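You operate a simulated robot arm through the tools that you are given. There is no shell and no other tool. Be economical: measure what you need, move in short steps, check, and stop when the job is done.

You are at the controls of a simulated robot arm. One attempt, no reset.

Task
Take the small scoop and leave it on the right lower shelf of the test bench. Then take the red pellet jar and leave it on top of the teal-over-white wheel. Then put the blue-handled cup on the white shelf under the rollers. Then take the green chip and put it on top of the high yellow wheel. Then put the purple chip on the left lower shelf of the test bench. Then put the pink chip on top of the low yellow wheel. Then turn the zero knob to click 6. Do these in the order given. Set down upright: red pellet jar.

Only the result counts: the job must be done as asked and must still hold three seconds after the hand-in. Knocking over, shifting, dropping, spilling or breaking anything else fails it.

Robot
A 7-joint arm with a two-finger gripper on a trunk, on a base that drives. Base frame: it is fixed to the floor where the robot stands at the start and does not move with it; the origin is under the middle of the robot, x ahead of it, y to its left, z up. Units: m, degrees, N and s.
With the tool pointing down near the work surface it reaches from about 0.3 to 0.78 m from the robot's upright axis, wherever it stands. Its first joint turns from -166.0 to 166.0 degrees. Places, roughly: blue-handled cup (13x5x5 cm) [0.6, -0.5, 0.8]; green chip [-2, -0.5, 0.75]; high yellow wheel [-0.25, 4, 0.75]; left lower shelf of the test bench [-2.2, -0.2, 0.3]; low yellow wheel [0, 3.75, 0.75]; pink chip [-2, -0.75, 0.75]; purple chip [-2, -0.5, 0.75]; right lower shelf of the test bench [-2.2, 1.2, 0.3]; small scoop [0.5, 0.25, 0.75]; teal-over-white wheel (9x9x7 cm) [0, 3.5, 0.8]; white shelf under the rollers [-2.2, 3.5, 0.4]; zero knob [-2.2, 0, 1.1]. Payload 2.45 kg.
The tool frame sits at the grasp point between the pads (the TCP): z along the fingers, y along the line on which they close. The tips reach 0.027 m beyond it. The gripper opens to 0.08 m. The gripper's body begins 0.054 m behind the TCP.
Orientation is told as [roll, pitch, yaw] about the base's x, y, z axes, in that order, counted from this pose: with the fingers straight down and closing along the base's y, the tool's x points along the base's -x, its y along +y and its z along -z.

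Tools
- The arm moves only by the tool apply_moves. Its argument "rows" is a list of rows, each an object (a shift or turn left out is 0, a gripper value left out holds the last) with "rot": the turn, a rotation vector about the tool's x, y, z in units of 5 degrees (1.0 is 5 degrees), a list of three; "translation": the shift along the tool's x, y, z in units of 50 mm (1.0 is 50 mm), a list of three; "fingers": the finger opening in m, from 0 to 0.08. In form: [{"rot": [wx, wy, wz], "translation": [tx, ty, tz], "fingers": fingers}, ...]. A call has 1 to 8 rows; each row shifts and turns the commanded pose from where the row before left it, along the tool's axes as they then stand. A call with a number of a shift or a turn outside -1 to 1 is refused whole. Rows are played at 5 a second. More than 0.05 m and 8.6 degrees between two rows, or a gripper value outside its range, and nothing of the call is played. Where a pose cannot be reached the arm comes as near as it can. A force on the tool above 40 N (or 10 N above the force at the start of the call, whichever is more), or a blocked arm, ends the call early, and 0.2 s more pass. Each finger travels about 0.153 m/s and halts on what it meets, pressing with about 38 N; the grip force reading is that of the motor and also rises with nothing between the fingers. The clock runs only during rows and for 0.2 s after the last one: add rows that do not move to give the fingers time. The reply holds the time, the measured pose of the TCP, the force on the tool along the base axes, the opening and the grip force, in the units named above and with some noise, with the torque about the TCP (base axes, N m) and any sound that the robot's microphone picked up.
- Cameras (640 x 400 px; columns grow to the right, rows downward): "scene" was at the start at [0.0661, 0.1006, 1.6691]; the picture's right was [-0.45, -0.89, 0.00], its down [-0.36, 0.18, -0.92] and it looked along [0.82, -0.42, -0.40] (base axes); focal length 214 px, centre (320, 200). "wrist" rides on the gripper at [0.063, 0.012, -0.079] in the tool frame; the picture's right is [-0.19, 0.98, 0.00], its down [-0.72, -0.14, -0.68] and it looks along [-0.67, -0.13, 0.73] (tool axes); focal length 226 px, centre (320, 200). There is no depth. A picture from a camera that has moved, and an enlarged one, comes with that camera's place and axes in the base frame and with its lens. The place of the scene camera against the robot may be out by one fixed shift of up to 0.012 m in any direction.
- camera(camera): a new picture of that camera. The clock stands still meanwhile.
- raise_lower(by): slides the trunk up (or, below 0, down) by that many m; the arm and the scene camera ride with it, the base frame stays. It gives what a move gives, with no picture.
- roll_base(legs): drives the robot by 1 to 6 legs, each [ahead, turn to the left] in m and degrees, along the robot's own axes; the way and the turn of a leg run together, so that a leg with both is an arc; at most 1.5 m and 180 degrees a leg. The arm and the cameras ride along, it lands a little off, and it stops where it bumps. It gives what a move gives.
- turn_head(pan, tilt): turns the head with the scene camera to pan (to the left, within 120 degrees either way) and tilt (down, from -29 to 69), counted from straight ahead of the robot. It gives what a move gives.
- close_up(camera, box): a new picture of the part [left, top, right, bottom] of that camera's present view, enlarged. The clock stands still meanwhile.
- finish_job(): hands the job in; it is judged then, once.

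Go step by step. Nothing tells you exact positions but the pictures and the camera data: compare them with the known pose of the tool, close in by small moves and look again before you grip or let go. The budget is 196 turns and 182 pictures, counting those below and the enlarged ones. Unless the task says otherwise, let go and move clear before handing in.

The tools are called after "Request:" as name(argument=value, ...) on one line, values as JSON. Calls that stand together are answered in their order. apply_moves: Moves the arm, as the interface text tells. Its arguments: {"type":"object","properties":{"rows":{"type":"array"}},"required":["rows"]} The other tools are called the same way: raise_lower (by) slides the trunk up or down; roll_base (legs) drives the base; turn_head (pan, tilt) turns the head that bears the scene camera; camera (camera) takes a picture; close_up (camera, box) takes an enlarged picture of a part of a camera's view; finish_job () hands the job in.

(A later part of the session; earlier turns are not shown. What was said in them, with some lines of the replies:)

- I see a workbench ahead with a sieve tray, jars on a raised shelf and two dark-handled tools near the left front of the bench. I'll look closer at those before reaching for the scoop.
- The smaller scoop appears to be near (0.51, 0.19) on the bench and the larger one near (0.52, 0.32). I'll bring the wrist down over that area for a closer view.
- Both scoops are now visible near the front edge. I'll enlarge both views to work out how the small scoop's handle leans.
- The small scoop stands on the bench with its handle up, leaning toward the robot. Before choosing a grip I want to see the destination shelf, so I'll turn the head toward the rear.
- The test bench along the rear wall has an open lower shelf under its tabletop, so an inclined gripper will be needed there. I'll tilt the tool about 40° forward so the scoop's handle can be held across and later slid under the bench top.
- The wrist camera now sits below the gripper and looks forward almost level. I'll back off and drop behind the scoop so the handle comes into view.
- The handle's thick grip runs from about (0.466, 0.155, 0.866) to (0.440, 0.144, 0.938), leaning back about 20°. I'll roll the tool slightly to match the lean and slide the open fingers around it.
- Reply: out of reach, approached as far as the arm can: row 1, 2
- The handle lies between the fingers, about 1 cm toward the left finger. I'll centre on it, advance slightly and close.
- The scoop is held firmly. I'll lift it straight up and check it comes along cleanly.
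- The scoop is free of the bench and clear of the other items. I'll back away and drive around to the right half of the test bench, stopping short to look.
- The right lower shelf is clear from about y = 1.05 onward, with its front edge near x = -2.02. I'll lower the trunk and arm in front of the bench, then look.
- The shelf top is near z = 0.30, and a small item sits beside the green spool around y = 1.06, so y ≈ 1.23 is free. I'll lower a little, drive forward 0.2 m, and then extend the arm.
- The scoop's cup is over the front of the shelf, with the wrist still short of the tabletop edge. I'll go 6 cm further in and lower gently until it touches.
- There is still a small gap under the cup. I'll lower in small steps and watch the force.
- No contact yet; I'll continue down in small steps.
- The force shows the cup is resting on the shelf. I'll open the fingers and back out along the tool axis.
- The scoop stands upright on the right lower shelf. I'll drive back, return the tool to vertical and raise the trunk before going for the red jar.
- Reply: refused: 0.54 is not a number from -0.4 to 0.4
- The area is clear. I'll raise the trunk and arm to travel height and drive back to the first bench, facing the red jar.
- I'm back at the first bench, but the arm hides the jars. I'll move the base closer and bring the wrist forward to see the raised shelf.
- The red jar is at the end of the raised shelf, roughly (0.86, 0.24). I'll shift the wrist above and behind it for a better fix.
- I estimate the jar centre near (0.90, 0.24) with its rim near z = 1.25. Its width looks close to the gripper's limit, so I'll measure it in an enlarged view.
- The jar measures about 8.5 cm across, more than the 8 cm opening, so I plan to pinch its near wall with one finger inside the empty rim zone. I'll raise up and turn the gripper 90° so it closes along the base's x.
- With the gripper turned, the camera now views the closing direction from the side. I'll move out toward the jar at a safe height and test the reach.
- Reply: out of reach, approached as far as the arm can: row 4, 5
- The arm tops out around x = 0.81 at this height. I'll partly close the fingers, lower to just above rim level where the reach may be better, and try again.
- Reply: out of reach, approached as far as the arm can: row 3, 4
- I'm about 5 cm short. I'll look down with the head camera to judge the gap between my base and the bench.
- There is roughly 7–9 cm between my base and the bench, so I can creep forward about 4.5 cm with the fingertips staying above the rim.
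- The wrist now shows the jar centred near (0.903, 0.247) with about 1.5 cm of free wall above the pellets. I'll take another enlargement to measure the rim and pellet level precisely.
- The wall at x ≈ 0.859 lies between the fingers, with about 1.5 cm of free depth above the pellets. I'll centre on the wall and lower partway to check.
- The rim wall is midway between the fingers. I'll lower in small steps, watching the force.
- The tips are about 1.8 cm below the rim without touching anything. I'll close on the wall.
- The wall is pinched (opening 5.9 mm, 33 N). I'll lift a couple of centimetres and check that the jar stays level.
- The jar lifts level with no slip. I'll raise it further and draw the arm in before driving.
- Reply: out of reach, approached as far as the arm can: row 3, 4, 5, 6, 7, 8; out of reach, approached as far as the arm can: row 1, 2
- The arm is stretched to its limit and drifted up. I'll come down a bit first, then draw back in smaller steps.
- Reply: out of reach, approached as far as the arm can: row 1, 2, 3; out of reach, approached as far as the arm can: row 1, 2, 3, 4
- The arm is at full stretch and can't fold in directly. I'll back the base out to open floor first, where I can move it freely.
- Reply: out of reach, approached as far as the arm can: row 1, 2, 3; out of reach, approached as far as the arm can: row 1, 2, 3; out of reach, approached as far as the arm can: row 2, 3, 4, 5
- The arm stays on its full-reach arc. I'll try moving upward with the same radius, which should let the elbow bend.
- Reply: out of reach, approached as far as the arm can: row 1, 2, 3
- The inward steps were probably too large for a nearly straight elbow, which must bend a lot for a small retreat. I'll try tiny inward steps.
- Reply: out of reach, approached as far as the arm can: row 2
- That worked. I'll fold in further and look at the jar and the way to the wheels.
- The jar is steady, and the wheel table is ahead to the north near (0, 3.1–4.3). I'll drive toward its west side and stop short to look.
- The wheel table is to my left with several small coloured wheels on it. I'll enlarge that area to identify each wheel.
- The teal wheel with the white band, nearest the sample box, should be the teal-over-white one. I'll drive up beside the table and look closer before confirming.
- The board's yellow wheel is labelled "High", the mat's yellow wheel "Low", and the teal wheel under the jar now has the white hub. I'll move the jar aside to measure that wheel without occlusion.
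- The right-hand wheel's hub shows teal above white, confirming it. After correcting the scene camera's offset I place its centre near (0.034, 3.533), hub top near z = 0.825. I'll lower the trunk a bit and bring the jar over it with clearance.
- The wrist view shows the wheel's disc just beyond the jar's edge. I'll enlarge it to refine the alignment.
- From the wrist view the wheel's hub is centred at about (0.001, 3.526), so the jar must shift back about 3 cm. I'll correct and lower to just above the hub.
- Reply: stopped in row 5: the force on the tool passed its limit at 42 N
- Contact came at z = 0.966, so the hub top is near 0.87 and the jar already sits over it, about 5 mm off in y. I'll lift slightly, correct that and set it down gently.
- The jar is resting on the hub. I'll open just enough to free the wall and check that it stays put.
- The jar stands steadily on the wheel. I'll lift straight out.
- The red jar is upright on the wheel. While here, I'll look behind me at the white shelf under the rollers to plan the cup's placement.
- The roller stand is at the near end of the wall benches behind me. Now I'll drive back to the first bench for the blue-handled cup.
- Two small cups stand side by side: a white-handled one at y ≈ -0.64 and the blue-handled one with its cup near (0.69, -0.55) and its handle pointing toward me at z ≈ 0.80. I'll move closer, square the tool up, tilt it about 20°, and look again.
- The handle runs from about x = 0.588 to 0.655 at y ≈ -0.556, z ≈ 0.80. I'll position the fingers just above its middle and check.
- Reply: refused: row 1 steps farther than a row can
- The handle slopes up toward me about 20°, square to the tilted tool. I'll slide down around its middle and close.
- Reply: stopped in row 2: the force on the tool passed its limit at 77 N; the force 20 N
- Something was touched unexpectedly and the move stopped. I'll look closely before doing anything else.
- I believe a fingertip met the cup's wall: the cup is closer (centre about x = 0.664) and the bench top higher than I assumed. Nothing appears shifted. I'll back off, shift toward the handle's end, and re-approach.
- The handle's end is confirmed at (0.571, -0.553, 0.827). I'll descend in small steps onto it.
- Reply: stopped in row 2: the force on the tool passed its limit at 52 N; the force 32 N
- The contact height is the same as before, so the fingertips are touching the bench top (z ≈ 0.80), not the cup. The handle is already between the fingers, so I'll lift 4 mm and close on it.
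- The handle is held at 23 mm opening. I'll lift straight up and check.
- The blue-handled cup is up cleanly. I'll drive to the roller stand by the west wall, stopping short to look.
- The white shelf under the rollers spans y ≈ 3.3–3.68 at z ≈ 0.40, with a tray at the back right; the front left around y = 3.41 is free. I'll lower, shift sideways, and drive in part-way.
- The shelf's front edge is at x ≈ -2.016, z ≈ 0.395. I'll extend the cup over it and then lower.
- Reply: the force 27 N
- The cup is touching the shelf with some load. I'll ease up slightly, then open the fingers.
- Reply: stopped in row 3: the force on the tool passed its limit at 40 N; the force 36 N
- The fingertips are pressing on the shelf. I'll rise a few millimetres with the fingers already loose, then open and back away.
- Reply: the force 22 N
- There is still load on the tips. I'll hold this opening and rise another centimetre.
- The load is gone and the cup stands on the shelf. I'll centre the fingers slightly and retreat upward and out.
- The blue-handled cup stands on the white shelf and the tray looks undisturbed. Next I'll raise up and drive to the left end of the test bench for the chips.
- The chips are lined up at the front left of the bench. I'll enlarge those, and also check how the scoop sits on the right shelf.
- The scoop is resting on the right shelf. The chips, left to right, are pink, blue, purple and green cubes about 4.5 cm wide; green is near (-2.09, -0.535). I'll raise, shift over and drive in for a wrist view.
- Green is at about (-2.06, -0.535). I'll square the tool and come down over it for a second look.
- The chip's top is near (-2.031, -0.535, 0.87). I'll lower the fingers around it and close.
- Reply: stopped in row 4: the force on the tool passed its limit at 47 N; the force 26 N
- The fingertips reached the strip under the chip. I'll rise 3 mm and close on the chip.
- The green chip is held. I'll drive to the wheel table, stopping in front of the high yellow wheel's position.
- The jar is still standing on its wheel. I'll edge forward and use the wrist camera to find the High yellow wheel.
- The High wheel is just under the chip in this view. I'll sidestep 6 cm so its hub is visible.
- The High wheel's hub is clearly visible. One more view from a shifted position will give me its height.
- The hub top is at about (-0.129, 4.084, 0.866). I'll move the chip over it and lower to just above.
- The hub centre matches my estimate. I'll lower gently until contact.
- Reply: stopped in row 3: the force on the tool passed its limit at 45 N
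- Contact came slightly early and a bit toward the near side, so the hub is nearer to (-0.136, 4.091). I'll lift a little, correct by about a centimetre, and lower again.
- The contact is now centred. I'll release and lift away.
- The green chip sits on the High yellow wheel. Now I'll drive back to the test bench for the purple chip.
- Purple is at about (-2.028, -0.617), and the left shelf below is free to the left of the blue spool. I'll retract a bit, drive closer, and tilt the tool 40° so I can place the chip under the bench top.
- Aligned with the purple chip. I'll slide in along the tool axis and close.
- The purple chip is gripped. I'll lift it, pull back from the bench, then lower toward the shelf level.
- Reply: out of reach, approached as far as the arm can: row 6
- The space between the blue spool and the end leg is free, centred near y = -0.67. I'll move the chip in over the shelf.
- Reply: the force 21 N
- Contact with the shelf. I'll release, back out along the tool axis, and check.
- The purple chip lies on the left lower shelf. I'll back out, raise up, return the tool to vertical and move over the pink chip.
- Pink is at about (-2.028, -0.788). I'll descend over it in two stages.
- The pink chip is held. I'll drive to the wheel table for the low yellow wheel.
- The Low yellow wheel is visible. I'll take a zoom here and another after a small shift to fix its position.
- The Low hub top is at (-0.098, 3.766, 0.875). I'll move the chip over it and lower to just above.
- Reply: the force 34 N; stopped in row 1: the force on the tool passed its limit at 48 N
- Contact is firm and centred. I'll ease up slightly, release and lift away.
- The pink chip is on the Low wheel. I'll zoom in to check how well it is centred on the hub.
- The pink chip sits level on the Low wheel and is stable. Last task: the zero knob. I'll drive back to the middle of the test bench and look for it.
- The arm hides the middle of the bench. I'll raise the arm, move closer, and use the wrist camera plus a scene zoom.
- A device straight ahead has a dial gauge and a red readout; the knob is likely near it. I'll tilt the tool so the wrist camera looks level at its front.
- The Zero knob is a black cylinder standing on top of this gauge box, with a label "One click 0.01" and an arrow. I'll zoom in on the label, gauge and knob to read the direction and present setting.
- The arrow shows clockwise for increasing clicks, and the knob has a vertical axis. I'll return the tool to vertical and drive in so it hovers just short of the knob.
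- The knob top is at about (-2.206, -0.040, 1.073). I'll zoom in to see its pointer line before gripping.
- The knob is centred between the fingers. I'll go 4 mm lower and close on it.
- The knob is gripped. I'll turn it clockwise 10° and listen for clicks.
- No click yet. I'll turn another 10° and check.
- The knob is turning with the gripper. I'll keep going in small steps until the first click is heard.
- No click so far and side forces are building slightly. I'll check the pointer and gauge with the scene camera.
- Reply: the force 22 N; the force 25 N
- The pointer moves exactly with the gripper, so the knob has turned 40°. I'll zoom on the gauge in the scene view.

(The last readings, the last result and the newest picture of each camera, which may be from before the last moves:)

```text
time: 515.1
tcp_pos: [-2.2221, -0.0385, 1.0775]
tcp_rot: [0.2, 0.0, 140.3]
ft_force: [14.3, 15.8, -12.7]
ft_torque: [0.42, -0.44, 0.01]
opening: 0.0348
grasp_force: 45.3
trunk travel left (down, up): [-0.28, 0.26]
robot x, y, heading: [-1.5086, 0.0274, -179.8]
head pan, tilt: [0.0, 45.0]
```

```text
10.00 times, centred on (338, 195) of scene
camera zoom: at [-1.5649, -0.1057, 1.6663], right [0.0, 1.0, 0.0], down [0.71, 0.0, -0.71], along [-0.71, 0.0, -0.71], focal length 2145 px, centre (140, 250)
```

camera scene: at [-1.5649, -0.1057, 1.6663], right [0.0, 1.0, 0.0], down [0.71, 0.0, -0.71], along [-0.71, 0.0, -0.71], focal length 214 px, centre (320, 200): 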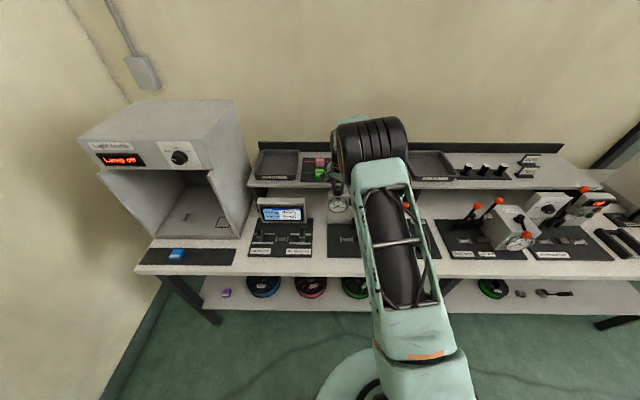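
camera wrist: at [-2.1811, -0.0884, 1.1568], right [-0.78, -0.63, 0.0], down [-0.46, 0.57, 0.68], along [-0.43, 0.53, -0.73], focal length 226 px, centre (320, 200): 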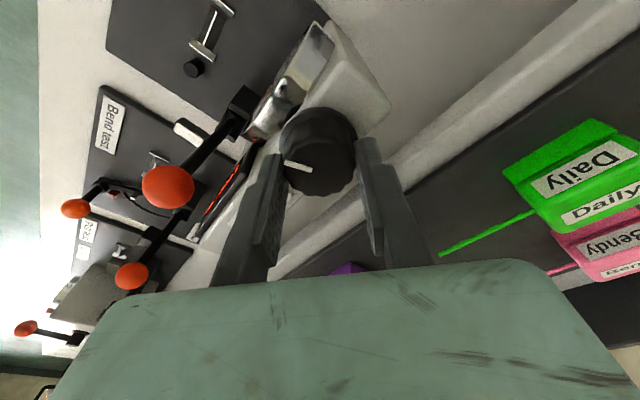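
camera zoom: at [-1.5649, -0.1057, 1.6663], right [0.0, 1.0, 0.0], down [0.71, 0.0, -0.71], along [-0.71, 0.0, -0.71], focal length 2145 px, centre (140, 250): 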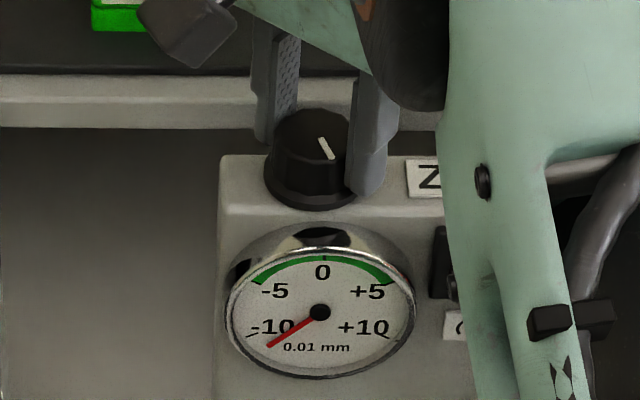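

The gauge reads off-scale while its lever is up, so it won't show the clicks. I'll continue clockwise and listen.

Request:
apply_moves(rows=[{"rot": [0, 0, 1]}, {"rot": [0, 0, 1]}, {"rot": [0, 0, 1]}, {"rot": [0, 0, 1]}, {}])

```text
time: 516.3
tcp_pos: [-2.2206, -0.0366, 1.0788]
tcp_rot: [0.1, 0.0, 120.3]
ft_force: [19.0, 19.3, -15.8]
ft_torque: [0.66, -0.29, 0.12]
opening: 0.0346
grasp_force: 45.0
trunk travel left (down, up): [-0.28, 0.26]
robot x, y, heading: [-1.5064, 0.0279, -179.7]
head pan, tilt: [0.0, 45.0]
```

Still no click at 60°. I'll check whether the readout beside the gauge shows anything.

Request:
camera(camera="wrist")

Request:
close_up(camera="scene", box=[306, 175, 370, 215])

```text
17 pictures are left
camera wrist: at [-2.2002, -0.0988, 1.157], right [-0.95, -0.33, 0.0], down [-0.24, 0.69, 0.68], along [-0.22, 0.64, -0.73], focal length 226 px, centre (320, 200)
```

wrist: 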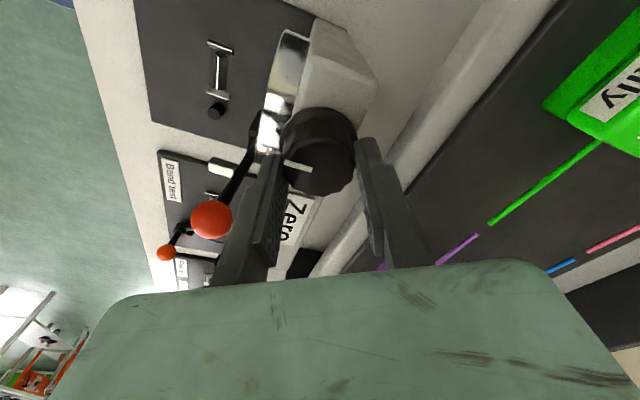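

```text
10.00 times, centred on (338, 195) of scene
camera zoom: at [-1.5645, -0.1054, 1.6664], right [0.0, 1.0, 0.0], down [0.71, 0.0, -0.71], along [-0.71, 0.0, -0.71], focal length 2145 px, centre (140, 250)
```

zoom: 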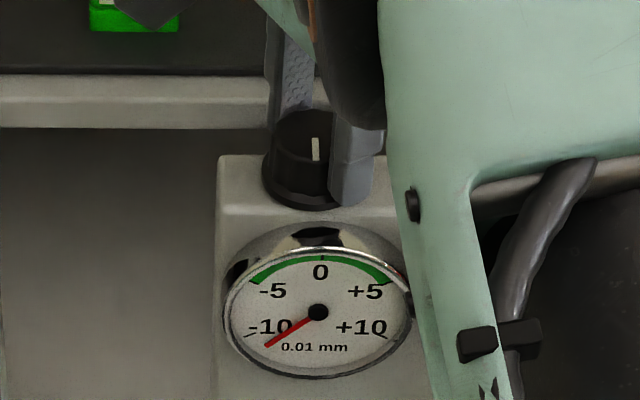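

The pointer now faces straight toward me (it began about 60° counter-clockwise of that). I'll relieve the side load and continue another 15° to see whether a click is audible.

Request:
apply_moves(rows=[{"translation": [-0.014, -0.055, 0]}, {"rot": [0, 0, 1]}, {"rot": [0, 0, 1]}, {"rot": [0, 0, 1]}, {}])

```text
time: 517.5
tcp_pos: [-2.2203, -0.0361, 1.0781]
tcp_rot: [0.2, 0.1, 105.3]
ft_force: [9.1, 10.9, -16.7]
ft_torque: [0.42, 0.01, 0.05]
opening: 0.0345
grasp_force: 44.9
trunk travel left (down, up): [-0.28, 0.26]
robot x, y, heading: [-1.5085, 0.0282, -180.1]
head pan, tilt: [0.0, 45.0]
```

Still silent. The readout might show the setting, so I'll release, rise, turn the gripper back and look at the readout and pointer.

Request:
apply_moves(rows=[{"fingers": 0.05}, {"fingers": 0.06}, {}, {"translation": [0, 0, -0.6]}, {"translation": [0, 0, -0.9]}])

Request:
apply_moves(rows=[{"rot": [0, 0, -1]}, {"rot": [0, 0, -1]}, {"rot": [0, 0, -1]}, {"rot": [0, 0, -1]}, {"rot": [0, 0, -1]}, {"rot": [0, 0, -1]}, {"rot": [0, 0, -1]}, {"rot": [0, 0, -1]}])

Request:
apply_moves(rows=[{"rot": [0, 0, -1]}, {"rot": [0, 0, -1]}, {"rot": [0, 0, -1]}, {"rot": [0, 0, -1]}, {"rot": [0, 0, -1]}, {"rot": [0, 0, -1]}, {"rot": [0, 0, -1]}, {"translation": [0.4, 0, -0.4]}])

Request:
close_up(camera="wrist", box=[180, 40, 420, 205])

```text
time: 518.7
tcp_pos: [-2.2191, -0.0351, 1.1531]
tcp_rot: [0.2, 0.1, 105.4]
ft_force: [0.3, -0.1, -0.5]
ft_torque: [-0.02, 0.01, -0.01]
opening: 0.06
grasp_force: 0.0
trunk travel left (down, up): [-0.28, 0.26]
robot x, y, heading: [-1.5059, 0.0287, -180.0]
head pan, tilt: [0.0, 45.0]
```

```text
time: 520.5
tcp_pos: [-2.218, -0.0359, 1.1522]
tcp_rot: [0.3, 0.0, 145.4]
ft_force: [-0.7, 0.5, 0.4]
ft_torque: [0.03, -0.03, -0.04]
opening: 0.0598
grasp_force: 0.2
trunk travel left (down, up): [-0.28, 0.26]
robot x, y, heading: [-1.5082, 0.0321, -179.8]
head pan, tilt: [0.0, 45.0]
```

```text
time: 522.3
tcp_pos: [-2.2006, -0.0369, 1.172]
tcp_rot: [0.1, -0.2, -179.5]
ft_force: [0.1, 0.4, 0.4]
ft_torque: [-0.01, -0.01, 0.0]
opening: 0.0601
grasp_force: 0.1
trunk travel left (down, up): [-0.28, 0.26]
robot x, y, heading: [-1.5022, 0.0312, -180.1]
head pan, tilt: [0.0, 45.0]
```

```text
2.42 times, centred on (300, 122) of wrist
camera zoom: at [-2.1358, -0.0498, 1.2527], right [-0.19, -0.98, 0.0], down [-0.72, 0.14, 0.68], along [-0.67, 0.13, -0.73], focal length 548 px, centre (368, 388)
```

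zoom: 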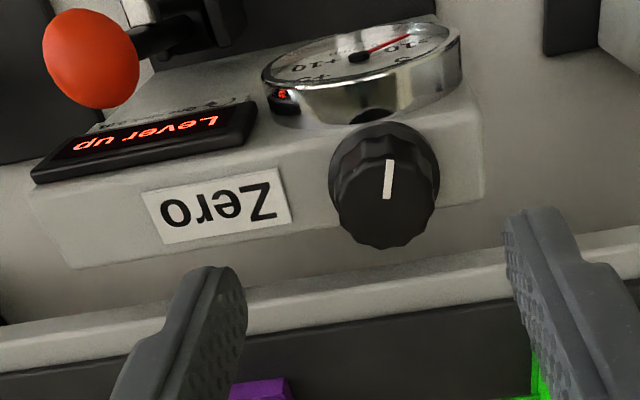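

The readout shows only "Lever up", and the pointer has moved by about 78° without any sound. I'll regrip at the measured knob centre and turn further clockwise to learn whether clicks can be heard.

Request:
apply_moves(rows=[{"translation": [-0.4, 0, 0.4]}, {"translation": [0, 0, 0.8]}, {"translation": [0, 0, 0.7]}, {}, {"fingers": 0.045}, {"fingers": 0.0}, {"fingers": 0.0}, {"fingers": 0.0}])

Request:
apply_moves(rows=[{"rot": [0, 0, 1]}, {"rot": [0, 0, 1]}, {"rot": [0, 0, 1]}, {}])

Request:
apply_moves(rows=[{"rot": [0, 0, 1]}, {"rot": [0, 0, 1]}, {"rot": [0, 0, 1]}, {}])

```text
time: 524.1
tcp_pos: [-2.2201, -0.0391, 1.0759]
tcp_rot: [0.1, -0.1, -179.6]
ft_force: [4.2, -8.9, -12.6]
ft_torque: [-0.34, 0.18, -0.03]
opening: 0.0346
grasp_force: 45.0
trunk travel left (down, up): [-0.28, 0.26]
robot x, y, heading: [-1.5079, 0.0317, -180.0]
head pan, tilt: [0.0, 45.0]
```

```text
time: 525.1
tcp_pos: [-2.2207, -0.0395, 1.0764]
tcp_rot: [0.1, 0.1, 165.3]
ft_force: [10.3, -10.9, -22.7]
ft_torque: [-0.36, -0.23, -0.02]
opening: 0.0348
grasp_force: 44.8
trunk travel left (down, up): [-0.28, 0.26]
robot x, y, heading: [-1.5076, 0.0289, -179.7]
head pan, tilt: [0.0, 45.0]
```

```text
time: 526.1
tcp_pos: [-2.2197, -0.0393, 1.0773]
tcp_rot: [0.2, -0.1, 150.4]
ft_force: [12.8, -10.9, -26.2]
ft_torque: [-0.39, -0.42, -0.05]
opening: 0.0349
grasp_force: 45.5
trunk travel left (down, up): [-0.28, 0.26]
robot x, y, heading: [-1.5083, 0.0297, -179.9]
head pan, tilt: [0.0, 45.0]
```

No sound at all, so I'll test for detents visually: compare the pointer just before and just after releasing the knob.

Request:
close_up(camera="wrist", box=[260, 90, 380, 205])

Request:
apply_moves(rows=[{"fingers": 0.045}, {"fingers": 0.06}, {}, {}, {}])

Request:
close_up(camera="wrist", box=[260, 90, 380, 205])

```text
3.48 times, centred on (320, 148) of wrist
camera zoom: at [-2.1716, -0.0821, 1.1558], right [-0.65, -0.76, 0.0], down [-0.55, 0.48, 0.68], along [-0.52, 0.45, -0.73], focal length 786 px, centre (320, 383)
```

zoom: 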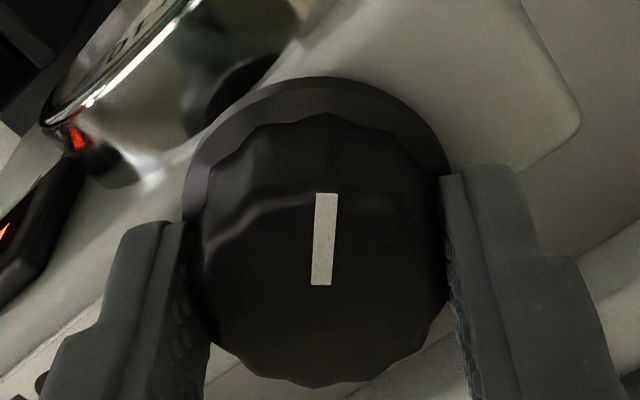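

```text
time: 527.3
tcp_pos: [-2.2199, -0.0381, 1.0786]
tcp_rot: [0.2, -0.2, 150.4]
ft_force: [0.1, -0.2, 0.5]
ft_torque: [0.01, 0.0, 0.01]
opening: 0.0598
grasp_force: 0.1
trunk travel left (down, up): [-0.28, 0.26]
robot x, y, heading: [-1.5062, 0.0317, -179.8]
head pan, tilt: [0.0, 45.0]
```

```text
3.48 times, centred on (320, 148) of wrist
camera zoom: at [-2.1713, -0.0806, 1.1572], right [-0.65, -0.76, 0.0], down [-0.55, 0.48, 0.68], along [-0.52, 0.44, -0.73], focal length 786 px, centre (320, 383)
```

zoom: 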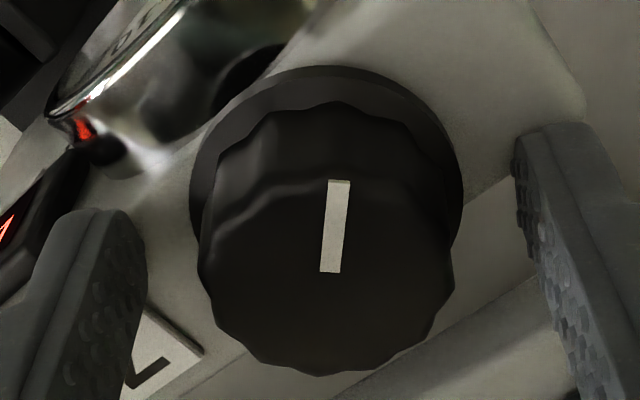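

The pointer settled about 2–3° on release, to an absolute angle near -45°, and earlier values were about 60° and -15°, which hints at 15° detents. I'll test: turn 5° more, release, and see if it springs back.

Request:
apply_moves(rows=[{"fingers": 0.045}, {"fingers": 0.0}, {"fingers": 0.0}, {"rot": [0, 0, 1]}, {}, {"fingers": 0.05}, {"fingers": 0.06}, {}])

Request:
close_up(camera="wrist", box=[260, 90, 380, 205])

```text
time: 529.1
tcp_pos: [-2.2209, -0.0375, 1.0776]
tcp_rot: [0.2, -0.1, 145.3]
ft_force: [0.3, 0.7, -0.3]
ft_torque: [0.03, -0.02, 0.02]
opening: 0.06
grasp_force: 0.0
trunk travel left (down, up): [-0.28, 0.26]
robot x, y, heading: [-1.5049, 0.0288, -180.0]
head pan, tilt: [0.0, 45.0]
```

```text
3.48 times, centred on (320, 148) of wrist
camera zoom: at [-2.1751, -0.0847, 1.1573], right [-0.72, -0.7, 0.0], down [-0.51, 0.53, 0.68], along [-0.48, 0.49, -0.73], focal length 786 px, centre (320, 383)
```

zoom: 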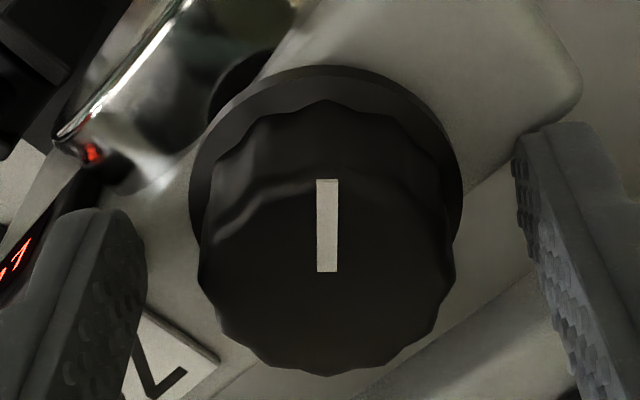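

It sprang back, so detents exist, with a step clearly over 10° and consistent with 15°. To find which detent is zero, I'll check for an end stop counter-clockwise: first turn the open gripper clockwise for more range, then regrip.

Request:
apply_moves(rows=[{"rot": [0, 0, 1]}, {"rot": [0, 0, 1]}, {"rot": [0, 0, 1]}, {"rot": [0, 0, 1]}, {"rot": [0, 0, 1]}, {"rot": [0, 0, 1]}, {"rot": [0, 0, 1]}, {"rot": [0, 0, 1]}])

Request:
apply_moves(rows=[{"rot": [0, 0, 1]}, {"rot": [0, 0, 1]}, {"rot": [0, 0, 1]}, {}, {"fingers": 0.045}, {"fingers": 0.0}, {"fingers": 0.0}, {"fingers": 0.0}])

Request:
apply_moves(rows=[{"rot": [0, 0, -1]}, {"rot": [0, 0, -1]}, {"rot": [0, 0, -1]}, {"rot": [0, 0, -1]}, {"rot": [0, 0, -1]}, {"rot": [0, 0, -1]}, {"rot": [0, 0, -1]}, {"rot": [0, 0, -1]}])

Request:
apply_moves(rows=[{"rot": [0, 0, -1]}, {"rot": [0, 0, -1]}, {"rot": [0, 0, -1]}, {"rot": [0, 0, -1]}, {"rot": [0, 0, -1]}, {"rot": [0, 0, -1]}, {"rot": [0, 0, -1]}, {"rot": [0, 0, -1]}])

```text
time: 530.9
tcp_pos: [-2.221, -0.0377, 1.0773]
tcp_rot: [0.2, 0.1, 105.2]
ft_force: [-0.7, -0.2, 0.0]
ft_torque: [0.01, 0.01, -0.02]
opening: 0.0599
grasp_force: 0.2
trunk travel left (down, up): [-0.28, 0.26]
robot x, y, heading: [-1.5064, 0.0295, -179.8]
head pan, tilt: [0.0, 45.0]
```

```text
time: 532.7
tcp_pos: [-2.2196, -0.0368, 1.0784]
tcp_rot: [0.1, 0.1, 90.3]
ft_force: [3.2, -0.4, -2.5]
ft_torque: [0.01, -0.14, 0.02]
opening: 0.035
grasp_force: 45.6
trunk travel left (down, up): [-0.28, 0.26]
robot x, y, heading: [-1.5061, 0.0278, -180.0]
head pan, tilt: [0.0, 45.0]
```

```text
time: 534.5
tcp_pos: [-2.221, -0.0381, 1.0775]
tcp_rot: [0.1, 0.0, 130.4]
ft_force: [-1.1, -3.0, -5.8]
ft_torque: [-0.39, -0.14, -0.01]
opening: 0.0349
grasp_force: 45.6
trunk travel left (down, up): [-0.28, 0.26]
robot x, y, heading: [-1.5075, 0.0302, -179.6]
head pan, tilt: [0.0, 45.0]
```

```text
time: 536.3
tcp_pos: [-2.2222, -0.0371, 1.0778]
tcp_rot: [0.1, -0.1, 170.4]
ft_force: [-8.3, -8.6, -1.6]
ft_torque: [-0.36, 0.02, -0.06]
opening: 0.0348
grasp_force: 45.1
trunk travel left (down, up): [-0.28, 0.26]
robot x, y, heading: [-1.5084, 0.0298, -179.9]
head pan, tilt: [0.0, 45.0]
```

No stop so far; pointer should be at about +35°. I'll continue past the original position and watch the torque.

Request:
apply_moves(rows=[{"rot": [0, 0, -1]}, {"rot": [0, 0, -1]}, {"rot": [0, 0, -1]}, {"rot": [0, 0, -1]}, {"rot": [0, 0, -1]}, {}])

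Request:
apply_moves(rows=[{"rot": [0, 0, -1]}, {"rot": [0, 0, -1]}, {}])

Request:
apply_moves(rows=[{"rot": [0, 0, -1]}, {"rot": [0, 0, -1]}, {}])

Request:
close_up(camera="wrist", box=[260, 90, 380, 205])

```text
time: 537.7
tcp_pos: [-2.2201, -0.0391, 1.0784]
tcp_rot: [0.1, -0.2, -164.7]
ft_force: [-11.2, -12.8, 2.9]
ft_torque: [-0.52, 0.45, -0.03]
opening: 0.0349
grasp_force: 44.2
trunk travel left (down, up): [-0.28, 0.26]
robot x, y, heading: [-1.5102, 0.0289, -179.9]
head pan, tilt: [0.0, 45.0]
```

```text
time: 538.5
tcp_pos: [-2.221, -0.0388, 1.0769]
tcp_rot: [0.1, -0.2, -154.6]
ft_force: [-13.2, -16.9, 4.0]
ft_torque: [-0.55, 0.43, 0.02]
opening: 0.0349
grasp_force: 45.1
trunk travel left (down, up): [-0.28, 0.26]
robot x, y, heading: [-1.5065, 0.0293, -179.7]
head pan, tilt: [0.0, 45.0]
```

```text
time: 539.3
tcp_pos: [-2.2214, -0.0391, 1.0773]
tcp_rot: [-0.1, -0.1, -144.6]
ft_force: [-15.8, -19.9, 8.0]
ft_torque: [-0.5, 0.23, -0.03]
opening: 0.0349
grasp_force: 44.9
trunk travel left (down, up): [-0.28, 0.26]
robot x, y, heading: [-1.5043, 0.0307, -179.7]
head pan, tilt: [0.0, 45.0]
```

```text
3.48 times, centred on (320, 148) of wrist
camera zoom: at [-2.1621, -0.0144, 1.1568], right [0.41, -0.91, 0.0], down [-0.66, -0.3, 0.68], along [-0.62, -0.28, -0.73], focal length 786 px, centre (320, 383)
```

zoom: 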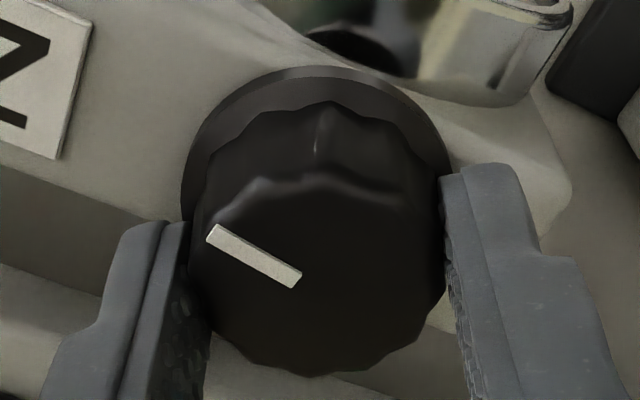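

The knob passed its starting position by 20° without a stop (pointer ≈ 80°). I'll regrip with the gripper turned back and continue counter-clockwise to look for an end stop.

Request:
apply_moves(rows=[{"fingers": 0.05}, {"fingers": 0.06}, {"rot": [0, 0, 1]}, {"rot": [0, 0, 1]}, {"rot": [0, 0, 1]}, {"rot": [0, 0, 1]}, {"rot": [0, 0, 1]}, {"rot": [0, 0, 1]}])

Request:
apply_moves(rows=[{"rot": [0, 0, 1]}, {"rot": [0, 0, 1]}, {"rot": [0, 0, 1]}, {"rot": [0, 0, 1]}, {"rot": [0, 0, 1]}, {"rot": [0, 0, 1]}, {"rot": [0, 0, 1]}, {"rot": [0, 0, 1]}])

Request:
apply_moves(rows=[{"rot": [0, 0, 1]}, {"rot": [0, 0, 1]}, {"rot": [0, 0, 1]}, {"rot": [0, 0, 1]}, {"rot": [0, 0, 1]}, {"rot": [0, 0, 1]}, {"rot": [0, 0, 1]}, {"rot": [0, 0, 1]}])

Request:
apply_moves(rows=[{"rot": [0, 0, 1]}, {"rot": [0, 0, 1]}, {"rot": [0, 0, 1]}, {}, {"fingers": 0.045}, {"fingers": 0.0}, {"fingers": 0.0}, {"fingers": 0.0}])

Request:
apply_moves(rows=[{"rot": [0, 0, -1]}, {"rot": [0, 0, -1]}, {"rot": [0, 0, -1]}, {"rot": [0, 0, -1]}, {"rot": [0, 0, -1]}, {"rot": [0, 0, -1]}, {"rot": [0, 0, -1]}, {"rot": [0, 0, -1]}])

Request:
close_up(camera="wrist", box=[260, 90, 380, 205])

```text
time: 541.1
tcp_pos: [-2.2195, -0.0367, 1.0789]
tcp_rot: [0.0, -0.2, -174.8]
ft_force: [-0.2, 0.2, 0.5]
ft_torque: [0.0, 0.02, -0.01]
opening: 0.0595
grasp_force: 0.1
trunk travel left (down, up): [-0.28, 0.26]
robot x, y, heading: [-1.5078, 0.0301, -179.8]
head pan, tilt: [0.0, 45.0]
```

```text
time: 542.9
tcp_pos: [-2.2205, -0.0372, 1.0777]
tcp_rot: [0.2, -0.1, 145.3]
ft_force: [-0.2, 0.6, 1.2]
ft_torque: [0.07, -0.04, 0.0]
opening: 0.0596
grasp_force: 0.2
trunk travel left (down, up): [-0.28, 0.26]
robot x, y, heading: [-1.5076, 0.0319, -180.0]
head pan, tilt: [0.0, 45.0]
```

```text
time: 544.7
tcp_pos: [-2.2211, -0.0369, 1.0794]
tcp_rot: [0.2, 0.1, 105.2]
ft_force: [-0.7, -0.1, -0.1]
ft_torque: [-0.01, 0.01, -0.01]
opening: 0.06
grasp_force: 0.0
trunk travel left (down, up): [-0.28, 0.26]
robot x, y, heading: [-1.5073, 0.0343, -179.9]
head pan, tilt: [0.0, 45.0]
```

```text
time: 546.5
tcp_pos: [-2.2206, -0.0367, 1.0783]
tcp_rot: [0.1, 0.2, 90.4]
ft_force: [5.0, -0.4, -4.4]
ft_torque: [-0.04, -0.21, 0.05]
opening: 0.0344
grasp_force: 44.5
trunk travel left (down, up): [-0.28, 0.26]
robot x, y, heading: [-1.5063, 0.0304, -180.0]
head pan, tilt: [0.0, 45.0]
```

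```text
time: 548.3
tcp_pos: [-2.2214, -0.0371, 1.0772]
tcp_rot: [0.2, 0.0, 130.4]
ft_force: [0.3, -2.1, -7.2]
ft_torque: [-0.3, -0.1, -0.02]
opening: 0.0344
grasp_force: 45.1
trunk travel left (down, up): [-0.28, 0.26]
robot x, y, heading: [-1.5038, 0.0294, -179.9]
head pan, tilt: [0.0, 45.0]
```

```text
3.48 times, centred on (320, 148) of wrist
camera zoom: at [-2.1892, -0.0951, 1.1571], right [-0.87, -0.49, 0.0], down [-0.36, 0.64, 0.68], along [-0.34, 0.59, -0.73], focal length 786 px, centre (320, 383)
```

zoom: 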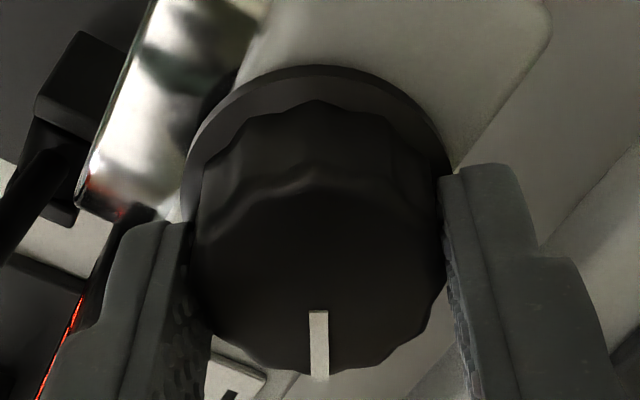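

Pointer at about 120°, still no stop. I'll continue counter-clockwise.

Request:
apply_moves(rows=[{"rot": [0, 0, -1]}, {"rot": [0, 0, -1]}, {"rot": [0, 0, -1]}, {"rot": [0, 0, -1]}, {"rot": [0, 0, -1]}, {"rot": [0, 0, -1]}, {"rot": [0, 0, -1]}, {"rot": [0, 0, -1]}])

Request:
apply_moves(rows=[{"rot": [0, 0, -1]}, {"rot": [0, 0, -1]}, {"rot": [0, 0, -1]}, {"rot": [0, 0, -1]}, {"rot": [0, 0, -1]}, {"rot": [0, 0, -1]}, {"rot": [0, 0, -1]}, {}])

Request:
close_up(camera="wrist", box=[260, 90, 380, 205])

```text
time: 550.1
tcp_pos: [-2.221, -0.0379, 1.0773]
tcp_rot: [0.1, -0.2, 170.4]
ft_force: [-8.6, -8.3, -0.3]
ft_torque: [-0.4, -0.33, -0.01]
opening: 0.0348
grasp_force: 45.3
trunk travel left (down, up): [-0.28, 0.26]
robot x, y, heading: [-1.5067, 0.0319, -179.8]
head pan, tilt: [0.0, 45.0]
```

```text
time: 551.9
tcp_pos: [-2.2201, -0.0401, 1.0775]
tcp_rot: [-0.1, -0.2, -154.6]
ft_force: [0.1, -12.8, 6.3]
ft_torque: [-0.36, -0.17, -0.63]
opening: 0.0346
grasp_force: 44.8
trunk travel left (down, up): [-0.28, 0.26]
robot x, y, heading: [-1.5079, 0.0259, -179.7]
head pan, tilt: [0.0, 45.0]
```

```text
3.48 times, centred on (320, 148) of wrist
camera zoom: at [-2.1571, -0.024, 1.1574], right [0.25, -0.97, 0.0], down [-0.71, -0.18, 0.68], along [-0.66, -0.17, -0.73], focal length 786 px, centre (320, 383)
```

zoom: 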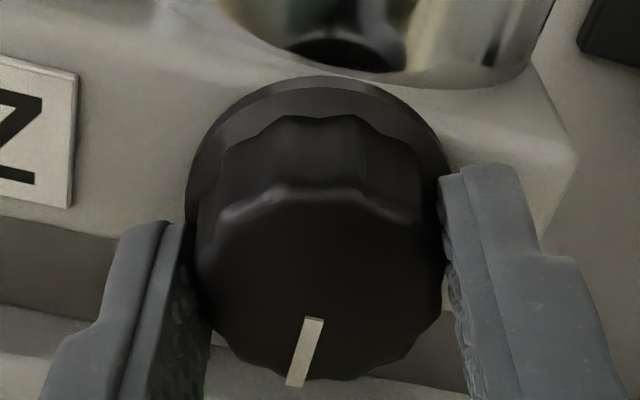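

The end stop is found: torque rose and the pointer rests at exactly 180° (straight back), so that's click 0, with 15° per click clockwise. Click 6 is therefore the pointer at 90° (straight to the right). I'll turn clockwise 90° from here.

Request:
apply_moves(rows=[{"rot": [0, 0, 1]}, {"rot": [0, 0, 1]}, {"rot": [0, 0, 1]}, {"rot": [0, 0, 1]}, {"rot": [0, 0, 1]}, {"rot": [0, 0, 1]}, {"rot": [0, 0, 1]}, {"rot": [0, 0, 1]}])

Request:
apply_moves(rows=[{"rot": [0, 0, 1]}, {"rot": [0, 0, 1]}, {"rot": [0, 0, 1]}, {"rot": [0, 0, 1]}, {"rot": [0, 0, 1]}, {"rot": [0, 0, 1]}, {"rot": [0, 0, 1]}, {"rot": [0, 0, 1]}])

Request:
apply_moves(rows=[{"rot": [0, 0, 1]}, {"rot": [0, 0, 1]}, {}, {"fingers": 0.045}, {"fingers": 0.06}, {}, {}])

Request:
close_up(camera="wrist", box=[260, 90, 380, 205])

```text
time: 553.7
tcp_pos: [-2.2199, -0.0388, 1.0774]
tcp_rot: [0.1, -0.1, 165.2]
ft_force: [2.2, -14.7, 3.8]
ft_torque: [-0.3, -0.17, -0.03]
opening: 0.0347
grasp_force: 45.3
trunk travel left (down, up): [-0.28, 0.26]
robot x, y, heading: [-1.5071, 0.0321, -179.9]
head pan, tilt: [0.0, 45.0]
```

```text
time: 555.5
tcp_pos: [-2.219, -0.0378, 1.0775]
tcp_rot: [0.2, 0.0, 125.3]
ft_force: [5.4, -14.5, 0.3]
ft_torque: [0.12, 0.06, 0.02]
opening: 0.0349
grasp_force: 44.9
trunk travel left (down, up): [-0.28, 0.26]
robot x, y, heading: [-1.5067, 0.0292, -179.8]
head pan, tilt: [0.0, 45.0]
```

```text
time: 557.1
tcp_pos: [-2.2206, -0.0373, 1.0781]
tcp_rot: [0.3, 0.0, 115.2]
ft_force: [0.1, 0.0, -0.2]
ft_torque: [0.0, 0.03, 0.02]
opening: 0.0598
grasp_force: 0.1
trunk travel left (down, up): [-0.28, 0.26]
robot x, y, heading: [-1.5108, 0.0281, -179.9]
head pan, tilt: [0.0, 45.0]
```

```text
3.48 times, centred on (320, 148) of wrist
camera zoom: at [-2.2044, -0.1009, 1.1574], right [-0.97, -0.24, 0.0], down [-0.18, 0.71, 0.68], along [-0.17, 0.66, -0.73], focal length 786 px, centre (320, 383)
```

zoom: 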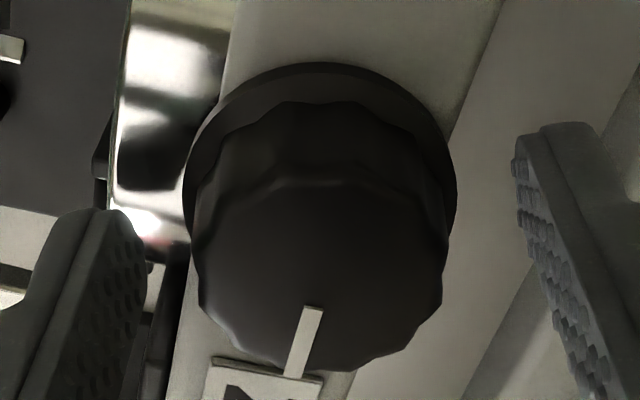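

The pointer rests at exactly 90°, which is click 6. I'll lift away, back off, and take a last look at the knob.

Request:
apply_moves(rows=[{"translation": [0, 0, -0.6]}, {"translation": [0, 0, -0.9]}, {"translation": [0, 0, -0.9]}, {"translation": [0, 0, -0.9]}, {}])

Request:
roll_base(legs=[[-0.4, 0]])

Request:
camera(camera="scene")

```text
time: 558.3
tcp_pos: [-2.2201, -0.0378, 1.2436]
tcp_rot: [0.2, 0.0, 115.2]
ft_force: [0.1, -0.2, -0.4]
ft_torque: [0.01, 0.02, -0.01]
opening: 0.0599
grasp_force: 0.1
trunk travel left (down, up): [-0.28, 0.26]
robot x, y, heading: [-1.5051, 0.0301, -180.1]
head pan, tilt: [0.0, 45.0]
```

```text
time: 560.7
tcp_pos: [-1.8224, -0.0355, 1.2442]
tcp_rot: [0.3, -0.1, 115.3]
ft_force: [0.8, 0.5, 0.6]
ft_torque: [0.01, 0.01, 0.01]
opening: 0.06
grasp_force: 0.0
trunk travel left (down, up): [-0.28, 0.26]
robot x, y, heading: [-1.1096, 0.0315, -180.1]
head pan, tilt: [0.0, 45.0]
```

```text
7 pictures are left
camera scene: at [-1.1691, -0.1066, 1.6662], right [0.0, 1.0, 0.0], down [0.71, 0.0, -0.71], along [-0.71, 0.0, -0.71], focal length 214 px, centre (320, 200)
```

scene: 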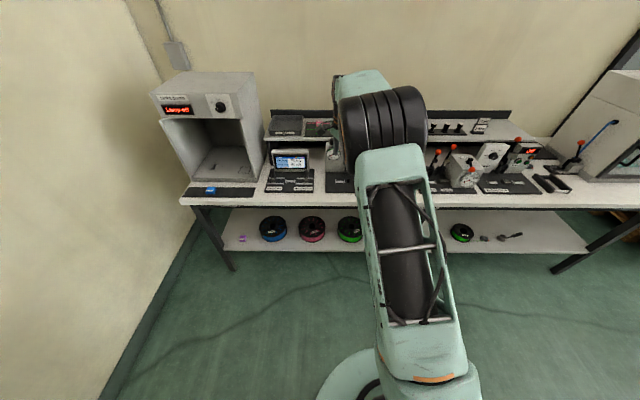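

The purple chip and scoop are on their shelves. I'll take one distant look back at the wheel table to confirm the jar and chips are still in place.

Request:
turn_head(pan=-110, tilt=15)

Request:
apply_moves(rows=[{}, {}, {}, {}, {}])

Request:
camera(camera="scene")

```text
time: 562.6
tcp_pos: [-1.8227, -0.0366, 1.2438]
tcp_rot: [0.2, 0.0, 115.3]
ft_force: [0.1, 0.2, -1.2]
ft_torque: [-0.04, -0.04, 0.04]
opening: 0.06
grasp_force: 0.1
trunk travel left (down, up): [-0.28, 0.26]
robot x, y, heading: [-1.1104, 0.0315, -180.0]
head pan, tilt: [-110.0, 15.0]
```

```text
time: 563.8
tcp_pos: [-1.8243, -0.0363, 1.2432]
tcp_rot: [0.1, -0.1, 115.3]
ft_force: [-0.6, -0.1, -0.1]
ft_torque: [0.0, -0.02, -0.01]
opening: 0.06
grasp_force: 0.0
trunk travel left (down, up): [-0.28, 0.26]
robot x, y, heading: [-1.1115, 0.0292, -179.9]
head pan, tilt: [-110.0, 15.0]
```

```text
6 pictures are left
camera scene: at [-1.0567, -0.0189, 1.713], right [0.94, -0.34, 0.0], down [-0.09, -0.24, -0.97], along [0.33, 0.91, -0.26], focal length 214 px, centre (320, 200)
```

scene: 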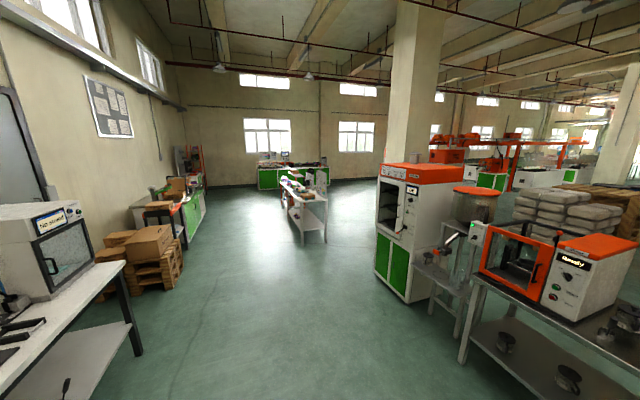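

Request:
close_up(camera="scene", box=[275, 165, 339, 205])

```text
10.00 times, centred on (307, 185) of scene
camera zoom: at [-1.0567, -0.0189, 1.713], right [0.94, -0.34, 0.0], down [-0.09, -0.24, -0.97], along [0.33, 0.91, -0.26], focal length 2145 px, centre (450, 350)
```

zoom: 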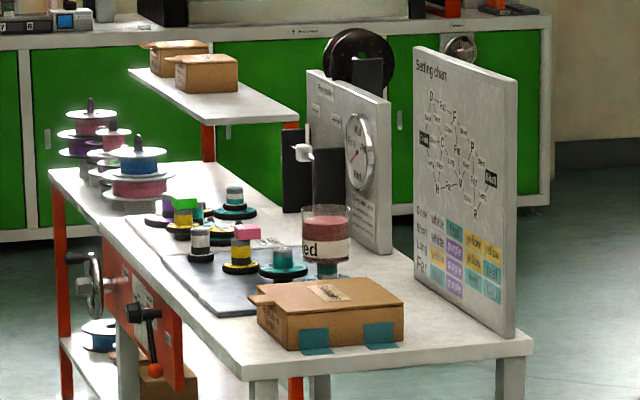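

The jar is upright on its wheel, and the green and pink chips sit level on theirs. The knob is set and the arm is clear, so I'm handing in.

Request:
finish_job()

```text
The job is handed in.
```

I did all seven steps in the order given and handed the job in; I never heard the knob click.

- **Scoop:** it is on the right lower shelf of the test bench, sitting at an angle in my later views.
- **Red jar:** it was too wide for the gripper, so I carried it by its rim. It stands upright on the teal-over-white wheel.
- **Blue-handled cup:** it stands on the white shelf under the rollers.
- **Chips:** green is on the high yellow wheel, pink is on the low yellow wheel and purple is on the left lower shelf. The pink chip, and probably the green, sits about 1.5 cm off the hub centre. Both were level in my last look.
- **Zero knob:** I counted clicks from its counter-clockwise stop. I worked out 15° per click from where it settled, so click 6 puts the pointer 90° clockwise of the stop. To find the stop I turned the knob both ways past where it started.

I saw nothing else knocked over or moved. The fingers did touch the bench beside the cups and the shelf near the tray, hard enough to trip the force limit.
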